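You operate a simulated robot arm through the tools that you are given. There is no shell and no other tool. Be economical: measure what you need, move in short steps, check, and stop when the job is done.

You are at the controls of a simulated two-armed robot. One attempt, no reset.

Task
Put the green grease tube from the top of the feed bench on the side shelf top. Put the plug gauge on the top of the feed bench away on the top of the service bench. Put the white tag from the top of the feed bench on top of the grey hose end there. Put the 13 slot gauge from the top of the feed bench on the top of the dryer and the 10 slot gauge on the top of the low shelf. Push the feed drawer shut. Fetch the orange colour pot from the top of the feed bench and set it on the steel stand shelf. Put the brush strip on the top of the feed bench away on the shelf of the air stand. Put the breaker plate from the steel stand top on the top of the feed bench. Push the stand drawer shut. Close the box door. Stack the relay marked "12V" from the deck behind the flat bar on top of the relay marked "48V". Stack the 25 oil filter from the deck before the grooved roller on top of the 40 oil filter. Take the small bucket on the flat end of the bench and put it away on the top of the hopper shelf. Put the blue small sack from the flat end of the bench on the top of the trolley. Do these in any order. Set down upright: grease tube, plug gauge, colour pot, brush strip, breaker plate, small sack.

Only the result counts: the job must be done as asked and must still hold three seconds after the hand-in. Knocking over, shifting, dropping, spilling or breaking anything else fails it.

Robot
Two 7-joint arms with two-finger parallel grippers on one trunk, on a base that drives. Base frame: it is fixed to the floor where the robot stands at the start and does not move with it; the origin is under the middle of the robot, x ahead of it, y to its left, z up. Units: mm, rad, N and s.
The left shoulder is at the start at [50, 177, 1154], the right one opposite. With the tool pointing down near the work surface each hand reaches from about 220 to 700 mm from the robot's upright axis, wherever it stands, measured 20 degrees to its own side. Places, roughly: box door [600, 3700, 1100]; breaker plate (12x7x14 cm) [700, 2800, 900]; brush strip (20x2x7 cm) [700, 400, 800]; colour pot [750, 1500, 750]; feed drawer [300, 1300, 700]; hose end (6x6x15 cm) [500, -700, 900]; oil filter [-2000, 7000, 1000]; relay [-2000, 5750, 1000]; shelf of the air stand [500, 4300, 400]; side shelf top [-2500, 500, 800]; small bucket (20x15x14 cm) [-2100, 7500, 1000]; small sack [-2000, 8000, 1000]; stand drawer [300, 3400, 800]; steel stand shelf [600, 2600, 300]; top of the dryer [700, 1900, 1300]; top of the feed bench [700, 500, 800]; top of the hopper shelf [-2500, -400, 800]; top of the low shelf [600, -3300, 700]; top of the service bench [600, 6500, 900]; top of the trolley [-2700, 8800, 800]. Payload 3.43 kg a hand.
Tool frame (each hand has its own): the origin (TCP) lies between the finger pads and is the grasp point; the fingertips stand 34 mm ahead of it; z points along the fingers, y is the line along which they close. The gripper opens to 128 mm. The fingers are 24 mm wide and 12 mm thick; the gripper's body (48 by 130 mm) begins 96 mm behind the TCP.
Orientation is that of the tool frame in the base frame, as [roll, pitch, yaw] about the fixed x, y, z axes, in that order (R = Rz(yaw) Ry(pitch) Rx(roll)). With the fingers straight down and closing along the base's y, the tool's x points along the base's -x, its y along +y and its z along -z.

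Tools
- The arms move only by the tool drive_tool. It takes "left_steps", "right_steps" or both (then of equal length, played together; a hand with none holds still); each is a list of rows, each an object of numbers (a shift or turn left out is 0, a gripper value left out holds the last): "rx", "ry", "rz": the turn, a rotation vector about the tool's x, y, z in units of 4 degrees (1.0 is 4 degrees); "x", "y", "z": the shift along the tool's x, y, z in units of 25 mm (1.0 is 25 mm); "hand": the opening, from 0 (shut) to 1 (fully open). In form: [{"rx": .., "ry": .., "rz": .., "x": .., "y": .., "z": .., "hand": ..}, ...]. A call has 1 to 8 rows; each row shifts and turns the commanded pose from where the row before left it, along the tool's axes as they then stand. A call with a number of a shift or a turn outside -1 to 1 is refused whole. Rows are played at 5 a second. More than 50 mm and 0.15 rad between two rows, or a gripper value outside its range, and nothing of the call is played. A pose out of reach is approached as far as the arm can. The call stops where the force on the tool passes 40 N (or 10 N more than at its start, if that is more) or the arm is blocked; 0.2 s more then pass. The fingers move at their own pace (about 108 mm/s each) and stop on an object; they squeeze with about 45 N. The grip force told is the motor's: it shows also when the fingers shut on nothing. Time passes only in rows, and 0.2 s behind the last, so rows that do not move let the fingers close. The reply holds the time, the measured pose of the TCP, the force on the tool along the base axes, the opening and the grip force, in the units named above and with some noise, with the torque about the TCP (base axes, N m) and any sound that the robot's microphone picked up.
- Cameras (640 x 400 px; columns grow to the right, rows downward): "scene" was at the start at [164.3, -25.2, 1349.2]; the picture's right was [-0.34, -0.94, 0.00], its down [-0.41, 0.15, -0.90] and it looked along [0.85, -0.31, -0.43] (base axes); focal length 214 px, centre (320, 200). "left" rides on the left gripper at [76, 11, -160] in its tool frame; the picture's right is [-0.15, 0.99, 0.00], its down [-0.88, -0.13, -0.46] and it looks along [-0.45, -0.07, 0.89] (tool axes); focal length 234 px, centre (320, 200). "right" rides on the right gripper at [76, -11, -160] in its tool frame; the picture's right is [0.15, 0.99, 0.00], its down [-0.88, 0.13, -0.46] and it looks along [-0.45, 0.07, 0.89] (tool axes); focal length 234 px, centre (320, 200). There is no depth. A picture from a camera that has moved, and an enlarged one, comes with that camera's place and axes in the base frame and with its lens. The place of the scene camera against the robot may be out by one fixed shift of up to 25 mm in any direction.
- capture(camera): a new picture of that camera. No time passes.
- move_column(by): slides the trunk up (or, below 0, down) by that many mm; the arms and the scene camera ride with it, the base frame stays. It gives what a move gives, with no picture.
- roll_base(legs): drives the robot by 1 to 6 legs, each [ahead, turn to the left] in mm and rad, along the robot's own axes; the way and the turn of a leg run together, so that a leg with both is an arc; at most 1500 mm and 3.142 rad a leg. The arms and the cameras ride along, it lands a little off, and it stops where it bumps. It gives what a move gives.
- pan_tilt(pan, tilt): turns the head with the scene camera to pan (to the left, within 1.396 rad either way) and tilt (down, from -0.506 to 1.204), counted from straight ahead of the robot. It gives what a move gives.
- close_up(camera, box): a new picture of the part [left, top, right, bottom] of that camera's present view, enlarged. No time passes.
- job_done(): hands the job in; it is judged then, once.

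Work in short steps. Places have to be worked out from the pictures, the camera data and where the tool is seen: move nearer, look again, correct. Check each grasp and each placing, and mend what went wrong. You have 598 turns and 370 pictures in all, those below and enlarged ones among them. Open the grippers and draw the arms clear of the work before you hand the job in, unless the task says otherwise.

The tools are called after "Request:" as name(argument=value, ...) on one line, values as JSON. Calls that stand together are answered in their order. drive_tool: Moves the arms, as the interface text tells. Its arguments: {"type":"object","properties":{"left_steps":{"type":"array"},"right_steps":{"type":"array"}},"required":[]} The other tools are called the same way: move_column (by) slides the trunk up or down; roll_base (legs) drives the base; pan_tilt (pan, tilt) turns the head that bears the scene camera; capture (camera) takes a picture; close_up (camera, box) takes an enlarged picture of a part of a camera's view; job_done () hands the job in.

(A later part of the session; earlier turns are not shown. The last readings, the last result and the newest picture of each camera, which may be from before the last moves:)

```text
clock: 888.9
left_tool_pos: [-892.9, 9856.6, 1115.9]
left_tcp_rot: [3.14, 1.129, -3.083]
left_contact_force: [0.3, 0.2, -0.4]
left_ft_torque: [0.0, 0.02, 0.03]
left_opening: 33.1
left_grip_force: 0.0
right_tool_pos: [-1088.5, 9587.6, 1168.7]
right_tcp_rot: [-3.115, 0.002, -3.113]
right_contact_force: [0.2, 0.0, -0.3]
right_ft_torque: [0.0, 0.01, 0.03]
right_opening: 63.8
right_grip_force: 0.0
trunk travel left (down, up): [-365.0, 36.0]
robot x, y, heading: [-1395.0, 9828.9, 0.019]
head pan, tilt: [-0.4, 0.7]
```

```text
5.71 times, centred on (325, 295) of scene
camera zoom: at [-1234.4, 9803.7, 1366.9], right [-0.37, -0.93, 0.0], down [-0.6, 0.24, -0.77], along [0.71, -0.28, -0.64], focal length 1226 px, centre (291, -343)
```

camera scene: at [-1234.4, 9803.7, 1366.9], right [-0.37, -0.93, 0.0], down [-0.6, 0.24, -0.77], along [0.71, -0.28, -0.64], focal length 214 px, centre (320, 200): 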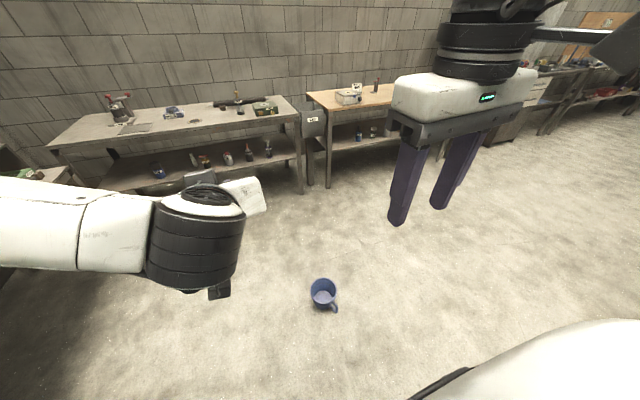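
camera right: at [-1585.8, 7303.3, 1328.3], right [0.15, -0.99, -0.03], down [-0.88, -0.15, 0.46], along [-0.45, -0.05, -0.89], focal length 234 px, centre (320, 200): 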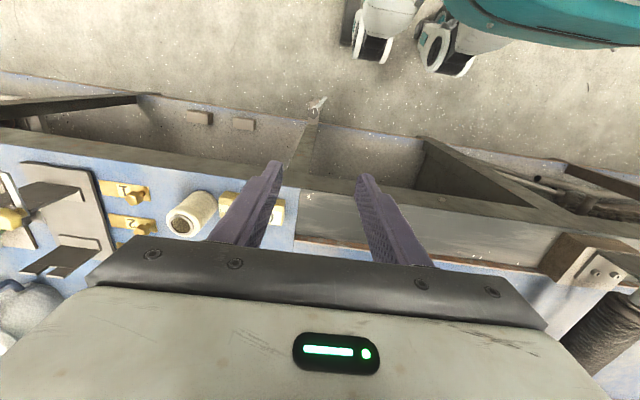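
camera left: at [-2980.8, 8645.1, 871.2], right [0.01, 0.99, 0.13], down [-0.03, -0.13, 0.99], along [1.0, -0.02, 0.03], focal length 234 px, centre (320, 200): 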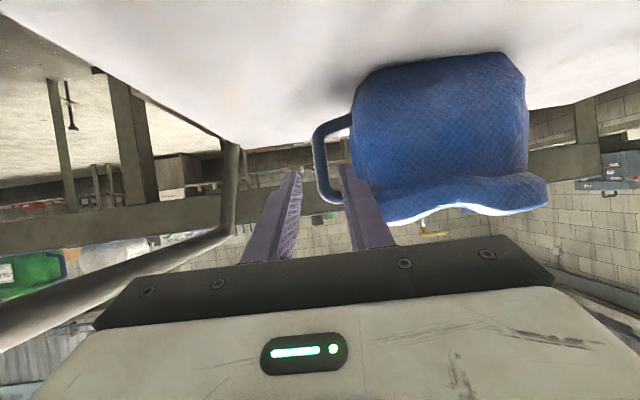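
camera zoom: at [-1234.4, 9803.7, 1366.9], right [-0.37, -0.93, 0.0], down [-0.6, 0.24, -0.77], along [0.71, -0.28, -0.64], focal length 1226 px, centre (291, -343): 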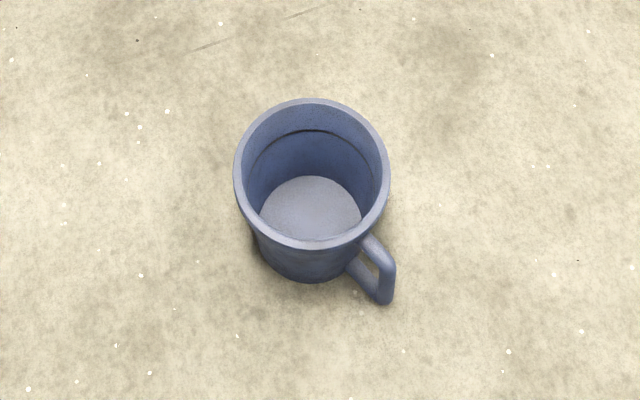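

D-handle points to about 203°. I position the robot facing −67° so the handle lies to its right side, then lower the trunk.

Request:
roll_base(legs=[[0, 0.292], [415, 0], [0, -1.48]])

Request:
drive_tool(left_steps=[{"ry": 1, "z": -0.6, "x": 0.5}, {"ry": 1, "z": -0.6, "x": 0.5}, {"ry": 1, "z": -0.6, "x": 0.5}, {"ry": 0.7, "z": -0.5, "x": 0.5}])

Request:
move_column(by=-365)

Request:
capture(camera="left")

```text
clock: 896.0
left_tool_pos: [-778.8, 9507.7, 1114.7]
left_tcp_rot: [3.137, 1.127, 2.015]
left_contact_force: [0.6, -0.9, -0.2]
left_ft_torque: [0.05, 0.0, 0.03]
left_opening: 33.5
left_grip_force: 0.1
right_tool_pos: [-1102.4, 9587.6, 1169.1]
right_tcp_rot: [-3.115, 0.002, 1.985]
right_contact_force: [1.4, -0.6, 0.4]
right_ft_torque: [0.0, 0.02, -0.01]
right_opening: 63.9
right_grip_force: 0.0
trunk travel left (down, up): [-365.0, 36.0]
robot x, y, heading: [-997.2, 9960.8, -1.166]
head pan, tilt: [-0.4, 0.7]
```

```text
clock: 897.0
left_tool_pos: [-811.2, 9576.4, 1103.2]
left_tcp_rot: [3.139, 0.87, 2.016]
left_contact_force: [0.1, -0.2, -0.4]
left_ft_torque: [0.0, 0.0, 0.01]
left_opening: 33.1
left_grip_force: 0.0
right_tool_pos: [-1101.8, 9588.7, 1167.9]
right_tcp_rot: [-3.115, 0.005, 1.983]
right_contact_force: [-0.2, -0.2, -0.5]
right_ft_torque: [0.02, 0.01, -0.01]
right_opening: 63.8
right_grip_force: 0.1
trunk travel left (down, up): [-365.0, 36.0]
robot x, y, heading: [-989.2, 9959.6, -1.168]
head pan, tilt: [-0.4, 0.7]
```

```text
clock: 900.6
left_tool_pos: [-812.0, 9576.1, 737.5]
left_tcp_rot: [3.139, 0.87, 2.016]
left_contact_force: [1.2, 1.3, 0.6]
left_ft_torque: [-0.01, -0.01, -0.03]
left_opening: 33.5
left_grip_force: 0.0
right_tool_pos: [-1102.1, 9587.3, 803.8]
right_tcp_rot: [-3.115, 0.003, 1.985]
right_contact_force: [0.0, -0.3, -0.6]
right_ft_torque: [0.01, 0.0, 0.01]
right_opening: 64.0
right_grip_force: 0.1
trunk travel left (down, up): [0.0, 401.0]
robot x, y, heading: [-994.9, 9961.5, -1.165]
head pan, tilt: [-0.4, 0.7]
```

```text
147 pictures are left
camera left: at [-875.7, 9735.0, 783.1], right [0.93, 0.34, 0.11], down [-0.02, -0.26, 0.97], along [0.36, -0.9, -0.23], focal length 234 px, centre (320, 200)
```

left: 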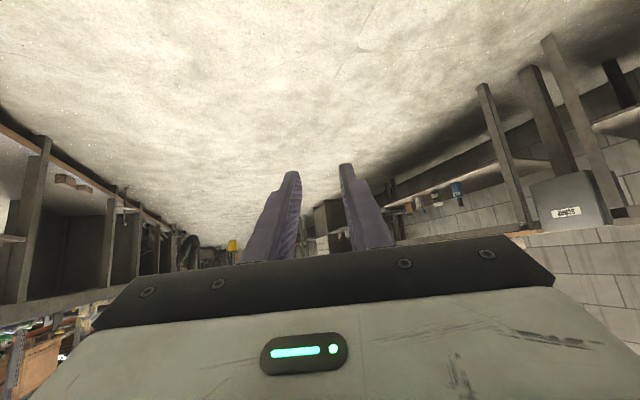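

The camera looks too far out; reduce the tilt to see the bucket.

Request:
drive_tool(left_steps=[{"ry": 1}, {"ry": 1}, {"ry": 1}, {"ry": 1}, {"ry": 1}, {"ry": 1}, {"ry": 1}])

Request:
capture(camera="left")

```text
clock: 902.2
left_tool_pos: [-811.3, 9574.9, 736.8]
left_tcp_rot: [3.141, 0.378, 2.018]
left_contact_force: [0.4, 0.8, -0.5]
left_ft_torque: [0.01, 0.03, 0.0]
left_opening: 33.2
left_grip_force: 0.0
right_tool_pos: [-1103.4, 9586.9, 803.3]
right_tcp_rot: [-3.116, 0.004, 1.984]
right_contact_force: [-0.5, 0.2, 0.4]
right_ft_torque: [-0.01, -0.05, -0.01]
right_opening: 63.8
right_grip_force: 0.0
trunk travel left (down, up): [0.0, 401.0]
robot x, y, heading: [-992.9, 9958.5, -1.164]
head pan, tilt: [-0.4, 0.7]
```

```text
146 pictures are left
camera left: at [-857.7, 9697.9, 858.4], right [0.95, 0.3, 0.06], down [0.16, -0.64, 0.75], along [0.26, -0.7, -0.66], focal length 234 px, centre (320, 200)
```

left: 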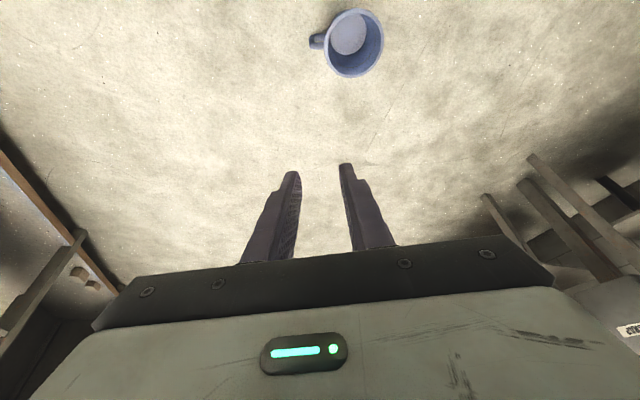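

Bucket handle bar at about [-771,9523], centre z≈82. Rotate the base slightly to match and descend behind it.

Request:
roll_base(legs=[[0, -0.09]])

Request:
drive_tool(left_steps=[{"z": 0.96, "x": 0.515, "y": 0.12}, {"z": 0.96, "x": 0.515, "y": 0.12}, {"z": 0.96, "x": 0.515, "y": 0.12}, {"z": 0.96, "x": 0.515, "y": 0.12}, {"z": 0.96, "x": 0.515, "y": 0.12}, {"z": 0.96, "x": 0.515, "y": 0.12}, {"z": 0.96, "x": 0.515, "y": 0.12}, {"z": 0.96, "x": 0.515, "y": 0.12}])

Request:
drive_tool(left_steps=[{"z": 0.96, "x": 0.515, "y": 0.12}, {"z": 0.96, "x": 0.515, "y": 0.12}, {"z": 0.96, "x": 0.515, "y": 0.12}, {"z": 0.96, "x": 0.515, "y": 0.12}, {"z": 0.96, "x": 0.515, "y": 0.12}, {"z": 0.96, "x": 0.515, "y": 0.12}])

Request:
capture(camera="left")

```text
clock: 903.1
left_tool_pos: [-846.2, 9561.5, 737.9]
left_tcp_rot: [3.138, 0.38, 1.928]
left_contact_force: [0.2, 0.2, -0.7]
left_ft_torque: [0.01, -0.01, -0.01]
left_opening: 33.5
left_grip_force: 0.1
right_tool_pos: [-1135.8, 9599.3, 804.0]
right_tcp_rot: [-3.114, 0.003, 1.894]
right_contact_force: [-0.8, -0.8, 0.3]
right_ft_torque: [0.01, 0.0, 0.0]
right_opening: 63.8
right_grip_force: 0.1
trunk travel left (down, up): [0.0, 401.0]
robot x, y, heading: [-992.1, 9960.0, -1.254]
head pan, tilt: [-0.4, 0.7]
```

```text
clock: 904.9
left_tool_pos: [-832.1, 9594.1, 520.0]
left_tcp_rot: [-3.141, 0.38, 1.928]
left_contact_force: [-0.7, 0.1, -0.2]
left_ft_torque: [-0.02, -0.03, 0.03]
left_opening: 33.4
left_grip_force: 0.1
right_tool_pos: [-1135.0, 9599.1, 803.1]
right_tcp_rot: [-3.116, 0.004, 1.895]
right_contact_force: [-0.2, 0.2, -0.9]
right_ft_torque: [0.01, -0.04, -0.01]
right_opening: 64.0
right_grip_force: 0.1
trunk travel left (down, up): [0.0, 401.0]
robot x, y, heading: [-994.0, 9958.2, -1.255]
head pan, tilt: [-0.4, 0.7]
```

```text
clock: 906.3
left_tool_pos: [-821.2, 9611.7, 358.6]
left_tcp_rot: [-3.141, 0.382, 1.928]
left_contact_force: [0.8, 0.1, 0.2]
left_ft_torque: [0.01, -0.04, -0.01]
left_opening: 33.3
left_grip_force: 0.1
right_tool_pos: [-1134.9, 9598.3, 803.7]
right_tcp_rot: [-3.115, 0.002, 1.896]
right_contact_force: [0.3, 0.2, 0.7]
right_ft_torque: [0.01, 0.03, 0.02]
right_opening: 63.9
right_grip_force: 0.0
trunk travel left (down, up): [0.0, 401.0]
robot x, y, heading: [-993.2, 9957.0, -1.262]
head pan, tilt: [-0.4, 0.7]
```

```text
145 pictures are left
camera left: at [-857.7, 9738.5, 479.8], right [0.97, 0.22, 0.06], down [0.1, -0.65, 0.75], along [0.2, -0.73, -0.66], focal length 234 px, centre (320, 200)
```

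left: 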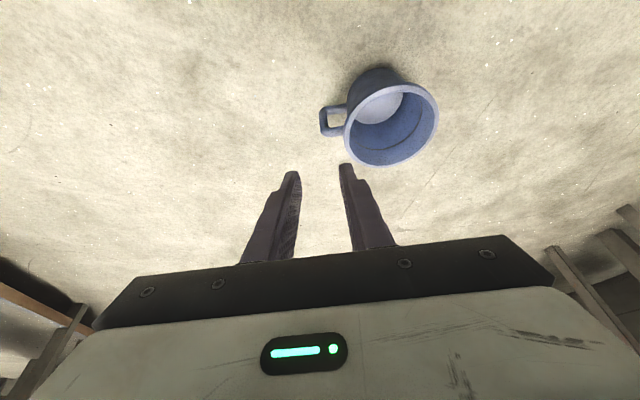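

Move to the pre-grasp point and tilt to 50°.

Request:
drive_tool(left_steps=[{"z": 1, "x": 0.275, "y": 0.045}, {"z": 1, "x": 0.275, "y": 0.045}, {"z": 1, "x": 0.275, "y": 0.045}, {"z": 1, "x": 0.275, "y": 0.045}, {"z": 1, "x": 0.275, "y": 0.045}, {"z": 1, "x": 0.275, "y": 0.045}, {"z": 0.8, "x": 0.275, "y": 0.045}, {"z": 0.8, "x": 0.275, "y": 0.045}])

Request:
drive_tool(left_steps=[{"ry": -1, "hand": 0.28}, {"ry": -1}, {"ry": -1}, {"ry": -1}, {"ry": -1}, {"ry": -1}, {"ry": -1}])

Request:
capture(camera="left")

```text
clock: 907.1
left_tool_pos: [-817.9, 9608.8, 284.9]
left_tcp_rot: [-3.141, 0.373, 1.917]
left_contact_force: [7.0, 4.6, 22.4]
left_ft_torque: [2.37, 2.01, -1.41]
left_opening: 33.3
left_grip_force: 0.0
right_tool_pos: [-1133.6, 9599.8, 803.6]
right_tcp_rot: [-3.116, 0.004, 1.894]
right_contact_force: [-1.2, -0.4, 1.4]
right_ft_torque: [0.0, -0.03, -0.02]
right_opening: 64.1
right_grip_force: 0.1
trunk travel left (down, up): [0.0, 401.0]
robot x, y, heading: [-989.2, 9960.1, -1.258]
head pan, tilt: [-0.4, 0.7]
stopped in row 4 (left hand): the force on the tool passed its limit (the readings are from after the stop); the commanded pose is now the measured one
```

```text
clock: 907.4
left_tool_pos: [-817.9, 9608.7, 287.0]
left_tcp_rot: [3.141, 0.389, 1.912]
left_contact_force: [8.8, 5.1, 21.0]
left_ft_torque: [2.22, 1.86, -1.37]
left_opening: 35.7
left_grip_force: 0.0
right_tool_pos: [-1134.9, 9599.2, 803.4]
right_tcp_rot: [-3.115, 0.004, 1.894]
right_contact_force: [-0.2, -0.3, -0.4]
right_ft_torque: [0.01, -0.01, 0.03]
right_opening: 63.9
right_grip_force: 0.0
trunk travel left (down, up): [0.0, 401.0]
robot x, y, heading: [-993.4, 9958.6, -1.26]
head pan, tilt: [-0.4, 0.7]
stopped in row 1 (left hand): the force on the tool passed its limit (the readings are from after the stop); the commanded pose is now the measured one
```

```text
144 pictures are left
camera left: at [-851.3, 9734.8, 406.9], right [0.98, 0.2, 0.06], down [0.09, -0.65, 0.75], along [0.19, -0.73, -0.65], focal length 234 px, centre (320, 200)
```

left: 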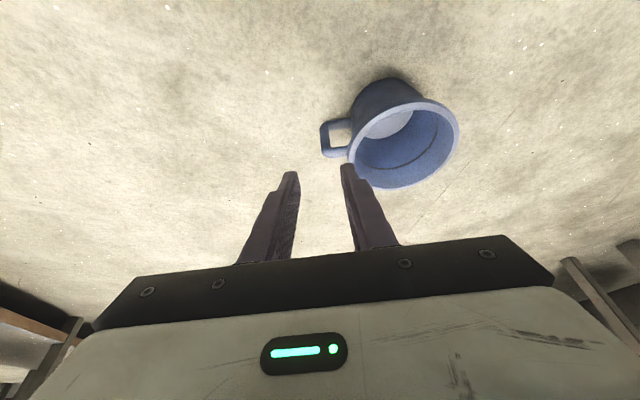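

The hand met the robot's own base. Raise it, back the base by 90 mm, and retry.

Request:
drive_tool(left_steps=[{"z": -1}, {"z": -1}, {"z": -1}, {"z": -1}])

Request:
roll_base(legs=[[-90, 0]])

Request:
drive_tool(left_steps=[{"ry": -1, "x": -0.8}, {"ry": -1, "x": -0.8}, {"ry": -1, "x": -0.8}, {"ry": -1, "x": -0.8}, {"ry": -1, "x": -0.4}, {"ry": -1}, {"ry": -0.9}])

Request:
capture(camera="left")

```text
clock: 908.4
left_tool_pos: [-829.6, 9643.8, 380.4]
left_tcp_rot: [3.141, 0.387, 1.916]
left_contact_force: [0.6, 0.1, 0.3]
left_ft_torque: [0.03, 0.02, -0.01]
left_opening: 35.7
left_grip_force: 0.1
right_tool_pos: [-1135.0, 9599.7, 803.1]
right_tcp_rot: [-3.114, 0.004, 1.895]
right_contact_force: [0.2, 1.0, -0.3]
right_ft_torque: [-0.02, 0.0, -0.02]
right_opening: 63.9
right_grip_force: 0.0
trunk travel left (down, up): [0.0, 401.0]
robot x, y, heading: [-998.2, 9959.1, -1.26]
head pan, tilt: [-0.4, 0.7]
```

```text
clock: 909.5
left_tool_pos: [-857.2, 9725.7, 379.5]
left_tcp_rot: [-3.141, 0.387, 1.913]
left_contact_force: [0.2, -0.1, -0.2]
left_ft_torque: [-0.01, 0.01, -0.03]
left_opening: 35.9
left_grip_force: 0.0
right_tool_pos: [-1162.0, 9681.9, 803.0]
right_tcp_rot: [-3.115, 0.004, 1.896]
right_contact_force: [-0.2, -0.1, -0.2]
right_ft_torque: [0.02, -0.05, 0.0]
right_opening: 64.0
right_grip_force: 0.0
trunk travel left (down, up): [0.0, 401.0]
robot x, y, heading: [-1018.8, 10044.3, -1.261]
head pan, tilt: [-0.4, 0.7]
```

```text
clock: 911.1
left_tool_pos: [-830.5, 9652.3, 423.0]
left_tcp_rot: [3.142, 0.873, 1.914]
left_contact_force: [0.5, 0.0, 1.0]
left_ft_torque: [0.0, -0.01, -0.01]
left_opening: 36.2
left_grip_force: 0.1
right_tool_pos: [-1162.1, 9681.3, 802.7]
right_tcp_rot: [-3.115, 0.002, 1.895]
right_contact_force: [0.4, 0.2, -0.2]
right_ft_torque: [0.0, 0.03, 0.01]
right_opening: 64.2
right_grip_force: 0.1
trunk travel left (down, up): [0.0, 401.0]
robot x, y, heading: [-1023.0, 10040.7, -1.262]
head pan, tilt: [-0.4, 0.7]
```

```text
143 pictures are left
camera left: at [-878.1, 9817.4, 468.1], right [0.96, 0.24, 0.11], down [-0.05, -0.25, 0.97], along [0.27, -0.94, -0.23], focal length 234 px, centre (320, 200)
```

left: 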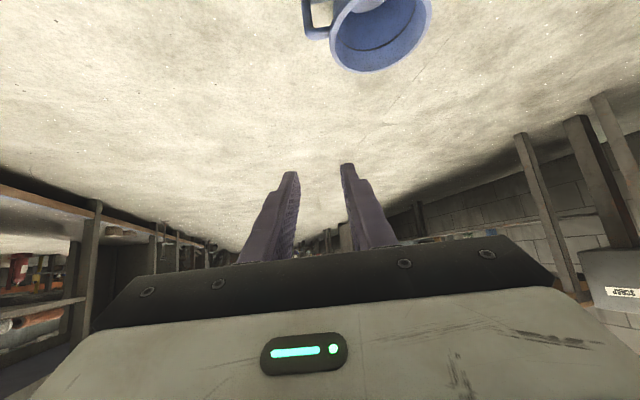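

Now descend to the pre-grasp.

Request:
drive_tool(left_steps=[{"z": 0.93, "x": 0.667, "y": 0.024}, {"z": 0.93, "x": 0.667, "y": 0.024}, {"z": 0.93, "x": 0.667, "y": 0.024}, {"z": 0.93, "x": 0.667, "y": 0.024}, {"z": 0.93, "x": 0.667, "y": 0.024}, {"z": 0.93, "x": 0.667, "y": 0.024}, {"z": 0.93, "x": 0.667, "y": 0.024}, {"z": 0.93, "x": 0.667, "y": 0.024}])

Request:
capture(camera="left")

```text
clock: 911.8
left_tool_pos: [-822.4, 9639.3, 364.9]
left_tcp_rot: [3.13, 0.866, 1.896]
left_contact_force: [5.5, 4.6, 25.8]
left_ft_torque: [4.15, 1.61, -1.18]
left_opening: 35.6
left_grip_force: 0.0
right_tool_pos: [-1162.1, 9682.2, 802.9]
right_tcp_rot: [-3.116, 0.004, 1.893]
right_contact_force: [0.2, 0.6, 0.4]
right_ft_torque: [-0.06, 0.0, 0.0]
right_opening: 63.8
right_grip_force: 0.0
trunk travel left (down, up): [0.0, 401.0]
robot x, y, heading: [-1023.2, 10037.5, -1.256]
head pan, tilt: [-0.4, 0.7]
stopped in row 3 (left hand): the force on the tool passed its limit (the readings are from after the stop); the commanded pose is now the measured one
```

```text
142 pictures are left
camera left: at [-869.6, 9803.7, 410.8], right [0.96, 0.24, 0.12], down [-0.06, -0.25, 0.97], along [0.26, -0.94, -0.23], focal length 234 px, centre (320, 200)
```

left: 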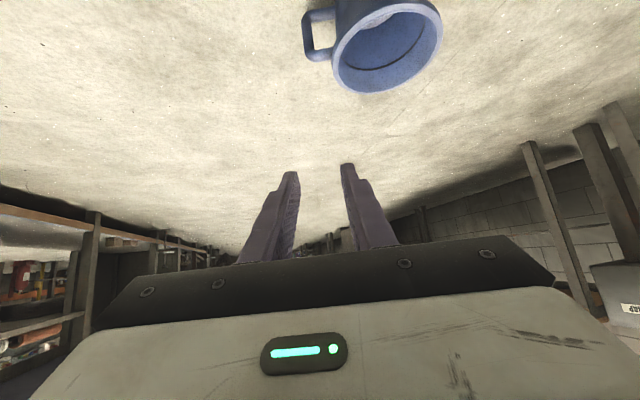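

Own base blocks when too close; go up, forward, then straight down.

Request:
drive_tool(left_steps=[{"z": 0.1, "x": -0.95}, {"z": 0.2, "x": -0.95}, {"z": 0.3, "x": -0.95}, {"z": 0.4, "x": -0.95}, {"z": 0.3, "x": 0}])

Request:
drive_tool(left_steps=[{"z": 0.83, "x": 0.98}, {"z": 0.83, "x": 0.98}, {"z": 0.83, "x": 0.98}, {"z": 0.83, "x": 0.98}, {"z": 0.83, "x": 0.98}, {"z": 0.83, "x": 0.98}, {"z": 0.83, "x": 0.98}])

Request:
capture(camera="left")

```text
clock: 913.0
left_tool_pos: [-796.1, 9555.8, 414.3]
left_tcp_rot: [3.131, 0.866, 1.901]
left_contact_force: [0.7, -0.2, -0.4]
left_ft_torque: [-0.01, -0.01, -0.01]
left_opening: 35.9
left_grip_force: 0.1
right_tool_pos: [-1162.0, 9682.1, 803.6]
right_tcp_rot: [-3.115, 0.001, 1.893]
right_contact_force: [-0.8, -0.7, -0.4]
right_ft_torque: [-0.02, -0.02, -0.02]
right_opening: 64.1
right_grip_force: 0.0
trunk travel left (down, up): [0.0, 401.0]
robot x, y, heading: [-1022.0, 10044.4, -1.258]
head pan, tilt: [-0.4, 0.7]
```

```text
clock: 914.6
left_tool_pos: [-810.4, 9532.1, 198.9]
left_tcp_rot: [3.127, 0.865, 1.895]
left_contact_force: [1.0, -1.4, 1.2]
left_ft_torque: [0.09, 0.08, -0.07]
left_opening: 35.9
left_grip_force: 0.1
left hand out of reach, approached as far as the arm can: row 5, 6, 7
right_tool_pos: [-1161.7, 9682.2, 803.4]
right_tcp_rot: [-3.115, 0.002, 1.894]
right_contact_force: [-0.6, 0.8, -0.5]
right_ft_torque: [-0.01, -0.01, 0.0]
right_opening: 64.0
right_grip_force: 0.1
trunk travel left (down, up): [0.0, 401.0]
robot x, y, heading: [-1021.0, 10038.2, -1.256]
head pan, tilt: [-0.4, 0.7]
```

```text
141 pictures are left
camera left: at [-857.9, 9696.8, 245.9], right [0.96, 0.24, 0.12], down [-0.06, -0.26, 0.96], along [0.26, -0.94, -0.23], focal length 234 px, centre (320, 200)
```

left: 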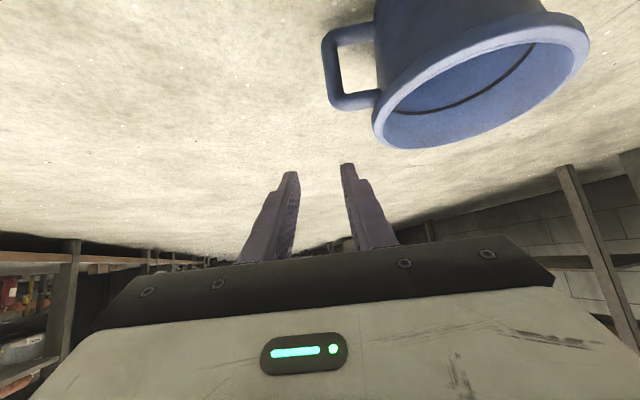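

Low with tilt is out of reach. New plan: straight-down grip on the handle bar with the hand turned 90°, then let the bucket hang. Raise and straighten the hand, turning it.

Request:
drive_tool(left_steps=[{"x": -0.9, "z": -0.6}, {"x": -0.9, "z": -0.6}, {"x": -0.9, "z": -0.6, "ry": 1}, {"x": -0.9, "z": -0.6, "ry": 1}, {"x": -0.9, "z": -0.6, "ry": 1}, {"x": -0.8, "z": -0.8, "ry": 1}, {"z": -1, "ry": 1}, {"z": -1, "ry": 1}])

Request:
drive_tool(left_steps=[{"ry": 1}, {"ry": 1}, {"ry": 1}, {"ry": 1}, {"ry": 1}, {"ry": 1}, {"ry": 0.4}])

Request:
drive_tool(left_steps=[{"rz": 1}, {"rz": 1}, {"rz": 1}, {"rz": 1}, {"rz": 1}, {"rz": 1}, {"rz": 1}, {"rz": 1}])

```text
clock: 916.4
left_tool_pos: [-814.8, 9537.7, 402.4]
left_tcp_rot: [3.133, 0.447, 1.904]
left_contact_force: [0.2, -0.1, 0.3]
left_ft_torque: [0.01, 0.01, 0.02]
left_opening: 35.8
left_grip_force: 0.0
right_tool_pos: [-1161.4, 9682.0, 802.4]
right_tcp_rot: [-3.116, 0.001, 1.894]
right_contact_force: [0.4, -0.1, 0.7]
right_ft_torque: [0.02, 0.01, 0.01]
right_opening: 64.3
right_grip_force: 0.1
trunk travel left (down, up): [0.0, 401.0]
robot x, y, heading: [-1022.2, 10042.2, -1.258]
head pan, tilt: [-0.4, 0.7]
```

```text
clock: 918.0
left_tool_pos: [-812.8, 9534.8, 401.9]
left_tcp_rot: [3.134, 0.0, 1.909]
left_contact_force: [1.0, -0.1, -0.2]
left_ft_torque: [0.01, 0.0, -0.02]
left_opening: 35.7
left_grip_force: 0.1
right_tool_pos: [-1161.0, 9680.6, 802.4]
right_tcp_rot: [-3.115, 0.002, 1.893]
right_contact_force: [0.0, 0.6, 0.6]
right_ft_torque: [-0.02, 0.01, -0.02]
right_opening: 64.2
right_grip_force: 0.0
trunk travel left (down, up): [0.0, 401.0]
robot x, y, heading: [-1021.5, 10048.2, -1.253]
head pan, tilt: [-0.4, 0.7]
```

```text
clock: 919.8
left_tool_pos: [-811.8, 9534.3, 401.2]
left_tcp_rot: [3.136, -0.004, 1.348]
left_contact_force: [-0.4, -0.2, -0.6]
left_ft_torque: [-0.02, -0.01, 0.02]
left_opening: 35.9
left_grip_force: 0.1
right_tool_pos: [-1162.1, 9681.6, 803.1]
right_tcp_rot: [-3.115, 0.002, 1.893]
right_contact_force: [-0.4, 0.2, -0.9]
right_ft_torque: [-0.02, 0.02, -0.03]
right_opening: 64.1
right_grip_force: 0.2
trunk travel left (down, up): [0.0, 401.0]
robot x, y, heading: [-1019.5, 10042.4, -1.26]
head pan, tilt: [-0.4, 0.7]
```

Turn further to align across the handle, and bring the base 165 mm forward.

Request:
drive_tool(left_steps=[{"rz": 1}, {"rz": 1}, {"rz": 1}, {"rz": 1}, {"rz": 1}, {"rz": 1}, {"rz": 1}, {"rz": 1}])

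Request:
drive_tool(left_steps=[{"rz": 1}, {"rz": 1}, {"rz": 1}, {"rz": 1}, {"rz": 0.5, "hand": 0.6}])

Request:
roll_base(legs=[[165, 0]])

Request:
capture(camera="left")

```text
clock: 921.6
left_tool_pos: [-812.0, 9532.3, 399.5]
left_tcp_rot: [3.137, -0.003, 1.208]
left_contact_force: [-0.1, -0.2, -0.5]
left_ft_torque: [0.01, -0.01, 0.01]
left_opening: 35.8
left_grip_force: 0.1
left hand out of reach, approached as far as the arm can: row 3, 4, 5, 6, 7, 8
right_tool_pos: [-1161.7, 9681.7, 801.9]
right_tcp_rot: [-3.114, 0.002, 1.893]
right_contact_force: [0.3, 0.1, -0.4]
right_ft_torque: [-0.01, -0.02, -0.02]
right_opening: 64.2
right_grip_force: 0.1
trunk travel left (down, up): [0.0, 401.0]
robot x, y, heading: [-1020.9, 10041.7, -1.259]
head pan, tilt: [-0.4, 0.7]
```

```text
clock: 922.8
left_tool_pos: [-813.2, 9534.6, 402.0]
left_tcp_rot: [3.138, -0.004, 1.175]
left_contact_force: [-0.1, 0.0, 0.4]
left_ft_torque: [0.01, 0.04, 0.02]
left_opening: 76.6
left_grip_force: 0.1
left hand out of reach, approached as far as the arm can: row 1, 2, 3, 4
right_tool_pos: [-1160.5, 9682.4, 803.6]
right_tcp_rot: [-3.116, 0.002, 1.894]
right_contact_force: [-1.3, 0.1, -0.1]
right_ft_torque: [0.0, 0.04, 0.06]
right_opening: 63.7
right_grip_force: 0.0
trunk travel left (down, up): [0.0, 401.0]
robot x, y, heading: [-1020.5, 10042.7, -1.261]
head pan, tilt: [-0.4, 0.7]
```

```text
clock: 924.2
left_tool_pos: [-765.9, 9383.1, 401.2]
left_tcp_rot: [3.137, -0.005, 1.173]
left_contact_force: [-0.2, -0.2, 0.3]
left_ft_torque: [-0.03, 0.02, -0.04]
left_opening: 76.7
left_grip_force: 0.0
right_tool_pos: [-1114.0, 9531.7, 802.5]
right_tcp_rot: [-3.115, 0.002, 1.89]
right_contact_force: [0.3, -0.2, 0.1]
right_ft_torque: [0.0, 0.01, -0.02]
right_opening: 63.7
right_grip_force: 0.1
trunk travel left (down, up): [0.0, 401.0]
robot x, y, heading: [-971.5, 9890.1, -1.262]
head pan, tilt: [-0.4, 0.7]
```

```text
140 pictures are left
camera left: at [-727.6, 9448.1, 561.7], right [0.85, -0.52, 0.01], down [-0.46, -0.76, 0.45], along [-0.23, -0.39, -0.89], focal length 234 px, centre (320, 200)
```

left: 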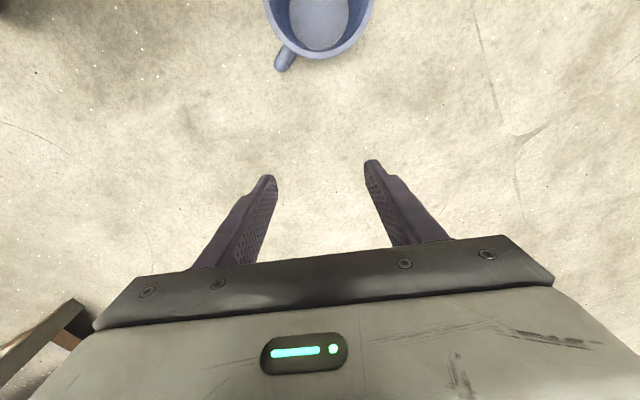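

Yaw limit reached; better: approach from the south-west with the handle pointing at the robot, pick it straight-down, set it on the bench corner and re-grip properly there. Restore the yaw and drive round.

Request:
drive_tool(left_steps=[{"rz": -1}, {"rz": -1}, {"rz": -1}, {"rz": -1}, {"rz": -1, "x": 0.5}, {"rz": -1, "x": 0.5}, {"rz": -1}, {"rz": -1}])

Request:
drive_tool(left_steps=[{"rz": -1, "z": -1}, {"rz": -1, "z": -1}, {"z": -1}, {"z": -1}])

Request:
roll_base(legs=[[0, -1.356], [380, 0], [0, 1.504], [403, 0], [0, 1.585]])

Request:
capture(camera="left")

```text
clock: 926.0
left_tool_pos: [-764.7, 9406.7, 400.9]
left_tcp_rot: [3.133, 0.0, 1.733]
left_contact_force: [-1.1, -0.1, -0.4]
left_ft_torque: [0.02, -0.01, 0.02]
left_opening: 76.8
left_grip_force: 0.1
right_tool_pos: [-1114.2, 9531.0, 802.2]
right_tcp_rot: [-3.115, 0.002, 1.891]
right_contact_force: [-0.3, 0.4, -0.1]
right_ft_torque: [0.0, 0.01, 0.02]
right_opening: 63.6
right_grip_force: 0.0
trunk travel left (down, up): [0.0, 401.0]
robot x, y, heading: [-972.4, 9887.6, -1.267]
head pan, tilt: [-0.4, 0.7]
```

```text
clock: 927.0
left_tool_pos: [-763.7, 9407.4, 501.4]
left_tcp_rot: [3.136, -0.002, 1.871]
left_contact_force: [0.2, -0.6, -0.2]
left_ft_torque: [-0.04, -0.04, 0.01]
left_opening: 76.6
left_grip_force: 0.1
right_tool_pos: [-1114.0, 9531.5, 801.7]
right_tcp_rot: [-3.116, 0.002, 1.89]
right_contact_force: [0.0, 1.0, 0.3]
right_ft_torque: [-0.02, 0.0, -0.02]
right_opening: 63.9
right_grip_force: 0.0
trunk travel left (down, up): [0.0, 401.0]
robot x, y, heading: [-972.3, 9888.2, -1.263]
head pan, tilt: [-0.4, 0.7]
```

```text
clock: 942.4
left_tool_pos: [-687.1, 9645.8, 499.1]
left_tcp_rot: [3.134, 0.001, -2.641]
left_contact_force: [0.0, -0.1, -0.7]
left_ft_torque: [0.04, -0.03, 0.0]
left_opening: 76.7
left_grip_force: 0.1
right_tool_pos: [-739.1, 9276.1, 803.1]
right_tcp_rot: [-3.115, 0.002, -2.619]
right_contact_force: [0.6, 0.5, 0.0]
right_ft_torque: [-0.01, -0.01, 0.01]
right_opening: 63.9
right_grip_force: 0.1
trunk travel left (down, up): [0.0, 401.0]
robot x, y, heading: [-1120.1, 9340.8, 0.509]
head pan, tilt: [-0.4, 0.7]
```

```text
139 pictures are left
camera left: at [-760.0, 9617.1, 661.2], right [-0.35, 0.94, 0.01], down [0.84, 0.31, 0.46], along [0.42, 0.16, -0.89], focal length 234 px, centre (320, 200)
```

left: 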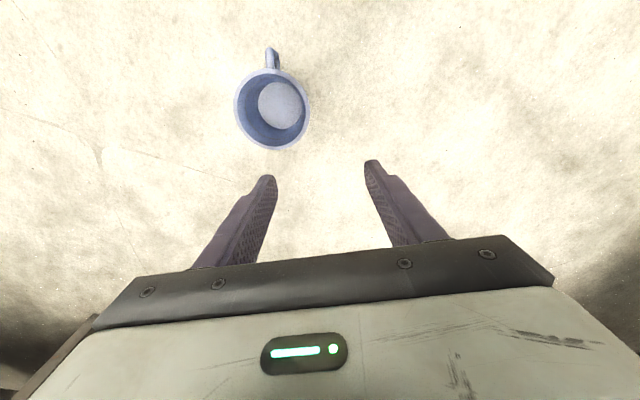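

Bucket bar about [-773,9511]. Move over it and down.

Request:
drive_tool(left_steps=[{"x": 0.9, "y": -0.5}, {"x": 0.9, "y": -0.5}, {"x": 0.9, "y": -0.5, "z": 0.5}, {"x": 0.9, "y": -0.5, "z": 1}, {"x": 0.9, "y": -0.5, "z": 1}, {"x": 0.9, "y": -0.5, "z": 1}, {"x": 0.2, "y": -0.1, "z": 1}, {"z": 1}])

Request:
capture(camera="left")

```text
clock: 944.2
left_tool_pos: [-774.4, 9508.9, 361.2]
left_tcp_rot: [3.135, 0.0, -2.643]
left_contact_force: [0.0, 0.2, 0.4]
left_ft_torque: [-0.04, 0.0, 0.0]
left_opening: 76.9
left_grip_force: 0.0
right_tool_pos: [-739.5, 9275.4, 803.2]
right_tcp_rot: [-3.117, 0.003, -2.62]
right_contact_force: [0.6, 0.6, 0.5]
right_ft_torque: [0.02, 0.01, 0.0]
right_opening: 63.9
right_grip_force: 0.1
trunk travel left (down, up): [0.0, 401.0]
robot x, y, heading: [-1116.8, 9345.2, 0.509]
head pan, tilt: [-0.4, 0.7]
```

```text
138 pictures are left
camera left: at [-846.7, 9482.8, 523.0], right [-0.35, 0.94, 0.01], down [0.84, 0.3, 0.46], along [0.43, 0.16, -0.89], focal length 234 px, centre (320, 200)
```

left: 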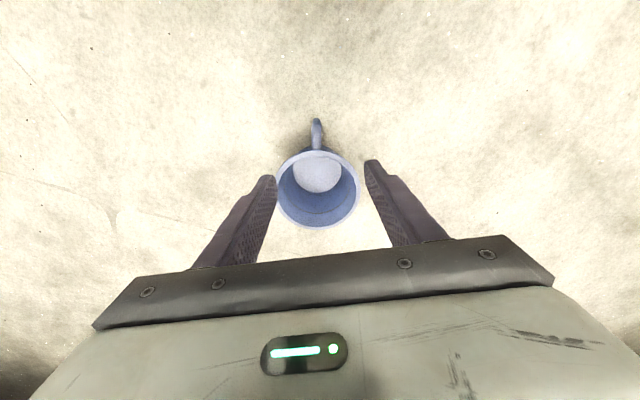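

Bar centre [-780,9504]. Align yaw and descend over it.

Request:
drive_tool(left_steps=[{"rz": 1, "x": 0.15, "hand": 0.45}, {"rz": 1, "x": 0.15}, {"rz": 0.2, "z": 1}, {"z": 1}, {"z": 1}, {"z": 1}, {"z": 1}, {"z": 1}])

Request:
capture(camera="left")

```text
clock: 946.0
left_tool_pos: [-779.3, 9512.9, 212.0]
left_tcp_rot: [3.13, 0.005, -2.793]
left_contact_force: [11.6, 16.6, 6.6]
left_ft_torque: [-3.06, 2.63, -1.21]
left_opening: 57.6
left_grip_force: 0.1
right_tool_pos: [-739.7, 9276.7, 803.8]
right_tcp_rot: [-3.116, 0.002, -2.619]
right_contact_force: [1.0, 0.3, -0.3]
right_ft_torque: [0.02, 0.0, 0.01]
right_opening: 63.9
right_grip_force: 0.1
trunk travel left (down, up): [0.0, 401.0]
robot x, y, heading: [-1118.5, 9344.4, 0.512]
head pan, tilt: [-0.4, 0.7]
```

```text
137 pictures are left
camera left: at [-854.7, 9494.7, 372.3], right [-0.2, 0.98, 0.01], down [0.87, 0.17, 0.46], along [0.45, 0.1, -0.89], focal length 234 px, centre (320, 200)
```

left: 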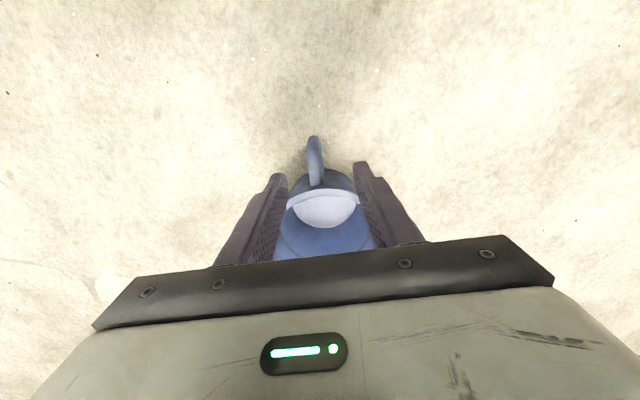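

The hand camera presses against the robot's base front; raise, back the base 70 mm and reach further.

Request:
drive_tool(left_steps=[{"z": -1}, {"z": -1}, {"z": -1}, {"z": -1}])

Request:
roll_base(legs=[[-80, 0]])

Request:
drive_tool(left_steps=[{"x": -0.8}, {"x": -0.8}, {"x": -0.8}, {"x": -0.8}])

Request:
capture(camera="left")

```text
clock: 947.0
left_tool_pos: [-783.3, 9507.0, 311.1]
left_tcp_rot: [3.135, -0.001, -2.794]
left_contact_force: [-1.6, -0.1, -0.1]
left_ft_torque: [-0.01, 0.04, -0.01]
left_opening: 57.9
left_grip_force: 0.1
right_tool_pos: [-739.1, 9275.8, 802.9]
right_tcp_rot: [-3.116, 0.0, -2.619]
right_contact_force: [0.3, 0.7, -0.3]
right_ft_torque: [-0.04, 0.02, 0.04]
right_opening: 64.0
right_grip_force: 0.0
trunk travel left (down, up): [0.0, 401.0]
robot x, y, heading: [-1119.6, 9342.2, 0.513]
head pan, tilt: [-0.4, 0.7]
```

```text
clock: 948.1
left_tool_pos: [-852.1, 9466.3, 311.7]
left_tcp_rot: [3.135, 0.0, -2.795]
left_contact_force: [-0.3, -0.1, 0.0]
left_ft_torque: [-0.02, 0.01, 0.01]
left_opening: 57.7
left_grip_force: 0.0
right_tool_pos: [-809.4, 9237.8, 803.4]
right_tcp_rot: [-3.118, 0.003, -2.62]
right_contact_force: [0.2, 0.0, 0.0]
right_ft_torque: [0.0, -0.01, 0.06]
right_opening: 64.0
right_grip_force: 0.0
trunk travel left (down, up): [0.0, 401.0]
robot x, y, heading: [-1189.4, 9304.3, 0.512]
head pan, tilt: [-0.4, 0.7]
```

```text
clock: 949.1
left_tool_pos: [-776.8, 9493.8, 312.8]
left_tcp_rot: [3.133, -0.001, -2.795]
left_contact_force: [0.4, -0.2, -0.3]
left_ft_torque: [0.01, 0.03, 0.03]
left_opening: 57.7
left_grip_force: 0.0
right_tool_pos: [-809.3, 9238.4, 803.5]
right_tcp_rot: [-3.116, 0.002, -2.619]
right_contact_force: [-0.5, -0.1, -0.7]
right_ft_torque: [-0.02, 0.0, -0.01]
right_opening: 64.1
right_grip_force: 0.0
trunk travel left (down, up): [0.0, 401.0]
robot x, y, heading: [-1190.7, 9304.3, 0.511]
head pan, tilt: [-0.4, 0.7]
```

```text
136 pictures are left
camera left: at [-852.0, 9478.7, 473.4], right [-0.2, 0.98, 0.01], down [0.87, 0.17, 0.45], along [0.44, 0.1, -0.89], focal length 234 px, centre (320, 200)
```

left: 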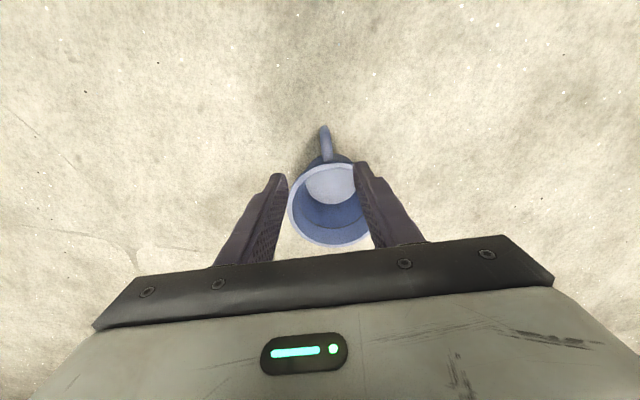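

Shift 10 mm and descend to the bar.

Request:
drive_tool(left_steps=[{"y": 0.4, "z": 0.5}, {"z": 1}, {"z": 1}, {"z": 1}, {"z": 1}, {"z": 1}, {"z": 1}, {"z": 1}])

Request:
capture(camera="left")

```text
clock: 950.9
left_tool_pos: [-818.5, 9504.9, 183.0]
left_tcp_rot: [3.135, 0.0, -2.798]
left_contact_force: [0.3, 0.5, 0.5]
left_ft_torque: [0.03, 0.0, -0.01]
left_opening: 57.8
left_grip_force: 0.1
left hand out of reach, approached as far as the arm can: row 5, 6, 7, 8
right_tool_pos: [-808.6, 9238.0, 803.3]
right_tcp_rot: [-3.115, 0.002, -2.618]
right_contact_force: [-0.4, 0.0, -0.3]
right_ft_torque: [-0.02, -0.01, 0.02]
right_opening: 64.2
right_grip_force: 0.1
trunk travel left (down, up): [0.0, 401.0]
robot x, y, heading: [-1190.4, 9305.0, 0.513]
head pan, tilt: [-0.4, 0.7]
```

```text
135 pictures are left
camera left: at [-894.0, 9490.3, 343.3], right [-0.2, 0.98, 0.01], down [0.87, 0.17, 0.45], along [0.44, 0.09, -0.89], focal length 234 px, centre (320, 200)
```

left: 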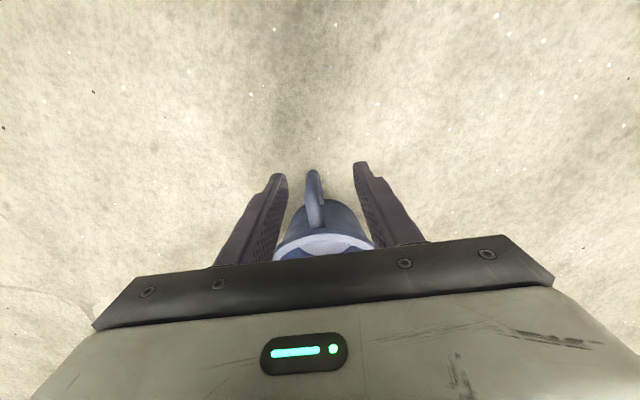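

Reach limit again; I shift the base so the bar sits ahead of the left shoulder and closer, and will grip higher on the bar.

Request:
drive_tool(left_steps=[{"z": -1}, {"z": -1}, {"z": -1}, {"z": -1}, {"z": -1}, {"z": -1}])

Request:
roll_base(legs=[[0, -1.234], [210, 0], [0, 1.234]])

Request:
capture(camera="left")

```text
clock: 952.3
left_tool_pos: [-815.1, 9506.7, 331.4]
left_tcp_rot: [3.134, 0.0, -2.792]
left_contact_force: [0.1, 0.4, -0.6]
left_ft_torque: [-0.04, -0.05, -0.01]
left_opening: 57.2
left_grip_force: 0.1
right_tool_pos: [-809.3, 9237.7, 804.4]
right_tcp_rot: [-3.115, 0.002, -2.62]
right_contact_force: [0.0, -0.2, -0.2]
right_ft_torque: [-0.01, -0.02, -0.01]
right_opening: 64.2
right_grip_force: 0.0
trunk travel left (down, up): [0.0, 401.0]
robot x, y, heading: [-1192.1, 9306.6, 0.508]
head pan, tilt: [-0.4, 0.7]
```

```text
clock: 960.0
left_tool_pos: [-655.0, 9365.7, 330.5]
left_tcp_rot: [3.134, 0.0, -2.804]
left_contact_force: [-0.3, 0.0, -0.1]
left_ft_torque: [0.01, 0.02, -0.01]
left_opening: 57.7
left_grip_force: 0.1
right_tool_pos: [-649.4, 9094.8, 803.6]
right_tcp_rot: [-3.118, 0.002, -2.63]
right_contact_force: [-0.4, -0.1, 0.0]
right_ft_torque: [0.04, 0.0, 0.0]
right_opening: 64.0
right_grip_force: 0.0
trunk travel left (down, up): [0.0, 401.0]
robot x, y, heading: [-1030.2, 9165.0, 0.499]
head pan, tilt: [-0.4, 0.7]
```

```text
134 pictures are left
camera left: at [-729.9, 9350.0, 491.4], right [-0.19, 0.98, 0.01], down [0.88, 0.17, 0.45], along [0.45, 0.09, -0.89], focal length 234 px, centre (320, 200)
```

left: 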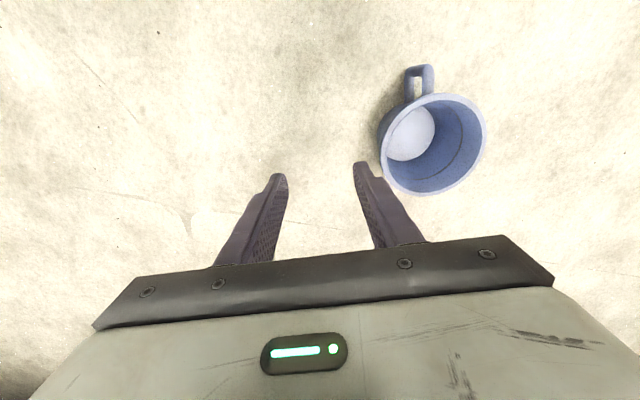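

Move the hand over the bar.

Request:
drive_tool(left_steps=[{"x": 0.4, "y": 0.957}, {"x": 0.4, "y": 0.957}, {"x": 0.4, "y": 0.957}, {"x": 0.4, "y": 0.957}, {"x": 0.4, "y": 0.957}, {"x": 0.4, "y": 0.957}, {"x": 0.4, "y": 0.957}])

Request:
capture(camera="left")

```text
clock: 961.6
left_tool_pos: [-774.9, 9500.6, 330.7]
left_tcp_rot: [3.136, 0.0, -2.803]
left_contact_force: [0.6, 0.2, 0.3]
left_ft_torque: [0.0, -0.04, 0.0]
left_opening: 57.6
left_grip_force: 0.1
right_tool_pos: [-649.2, 9096.0, 803.6]
right_tcp_rot: [-3.117, 0.002, -2.63]
right_contact_force: [1.2, 0.4, 0.1]
right_ft_torque: [0.03, 0.0, 0.03]
right_opening: 63.9
right_grip_force: 0.0
trunk travel left (down, up): [0.0, 401.0]
robot x, y, heading: [-1029.2, 9168.9, 0.505]
head pan, tilt: [-0.4, 0.7]
```

```text
133 pictures are left
camera left: at [-852.0, 9484.7, 492.6], right [-0.19, 0.98, 0.01], down [0.88, 0.17, 0.45], along [0.45, 0.09, -0.89], focal length 234 px, centre (320, 200)
```

left: 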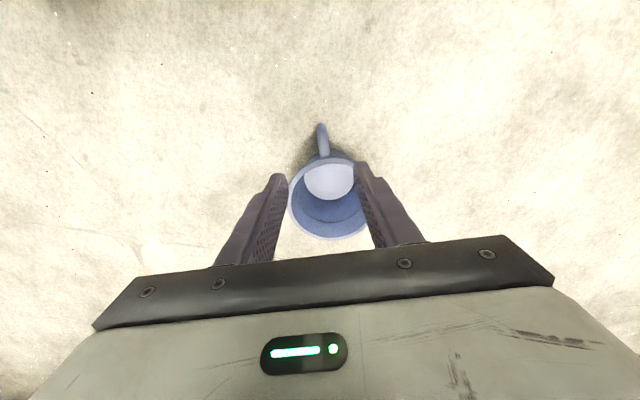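

Descend onto the bar.

Request:
drive_tool(left_steps=[{"x": 0.24, "y": 0.12, "z": 0.5}, {"z": 1}, {"z": 1}, {"z": 1}, {"z": 1}, {"z": 1}, {"z": 1}, {"z": 1}])

Request:
capture(camera="left")

```text
clock: 963.4
left_tool_pos: [-784.1, 9500.7, 143.0]
left_tcp_rot: [3.135, 0.002, -2.802]
left_contact_force: [0.3, -0.6, 1.1]
left_ft_torque: [0.01, -0.01, 0.0]
left_opening: 57.5
left_grip_force: 0.1
right_tool_pos: [-651.4, 9095.5, 803.7]
right_tcp_rot: [-3.117, 0.001, -2.629]
right_contact_force: [0.5, 0.4, -0.5]
right_ft_torque: [-0.01, 0.02, -0.03]
right_opening: 63.9
right_grip_force: 0.0
trunk travel left (down, up): [0.0, 401.0]
robot x, y, heading: [-1029.9, 9164.0, 0.498]
head pan, tilt: [-0.4, 0.7]
```

```text
132 pictures are left
camera left: at [-859.1, 9486.4, 304.2], right [-0.19, 0.98, 0.01], down [0.87, 0.17, 0.46], along [0.45, 0.09, -0.89], focal length 234 px, centre (320, 200)
```

left: 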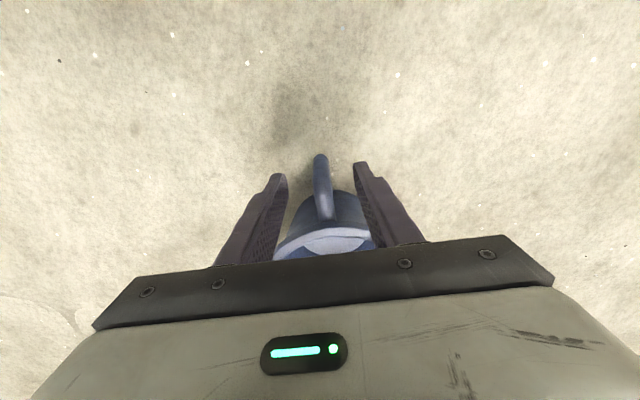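

Two more steps down, then close.

Request:
drive_tool(left_steps=[{"z": 0.9}, {"z": 0.9}])

Request:
drive_tool(left_steps=[{"hand": 0}, {}, {}])

Request:
capture(camera="left")

```text
clock: 964.0
left_tool_pos: [-784.0, 9502.4, 101.1]
left_tcp_rot: [3.133, 0.0, -2.804]
left_contact_force: [1.2, 0.1, -0.6]
left_ft_torque: [0.0, 0.03, 0.02]
left_opening: 57.6
left_grip_force: 0.1
right_tool_pos: [-650.2, 9096.4, 803.2]
right_tcp_rot: [-3.118, 0.001, -2.631]
right_contact_force: [1.1, 0.0, -0.6]
right_ft_torque: [0.01, -0.02, -0.02]
right_opening: 64.0
right_grip_force: 0.0
trunk travel left (down, up): [0.0, 401.0]
robot x, y, heading: [-1028.4, 9165.7, 0.499]
head pan, tilt: [-0.4, 0.7]
```

```text
clock: 964.8
left_tool_pos: [-784.1, 9502.4, 100.7]
left_tcp_rot: [3.135, -0.001, -2.803]
left_contact_force: [-0.9, -0.6, 1.2]
left_ft_torque: [-0.11, -0.12, -0.03]
left_opening: 16.9
left_grip_force: 44.9
right_tool_pos: [-651.2, 9094.8, 803.5]
right_tcp_rot: [-3.116, 0.004, -2.629]
right_contact_force: [0.4, -0.1, 0.6]
right_ft_torque: [-0.03, 0.0, 0.01]
right_opening: 64.0
right_grip_force: 0.1
trunk travel left (down, up): [0.0, 401.0]
robot x, y, heading: [-1034.6, 9165.5, 0.5]
head pan, tilt: [-0.4, 0.7]
```

```text
131 pictures are left
camera left: at [-859.7, 9486.8, 261.0], right [-0.19, 0.98, 0.01], down [0.88, 0.17, 0.45], along [0.45, 0.09, -0.89], focal length 234 px, centre (320, 200)
```

left: 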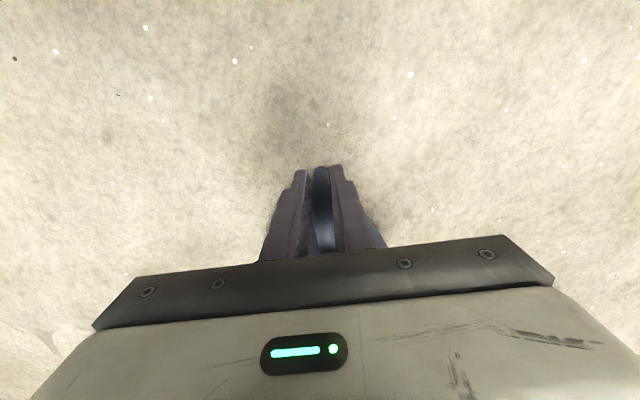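

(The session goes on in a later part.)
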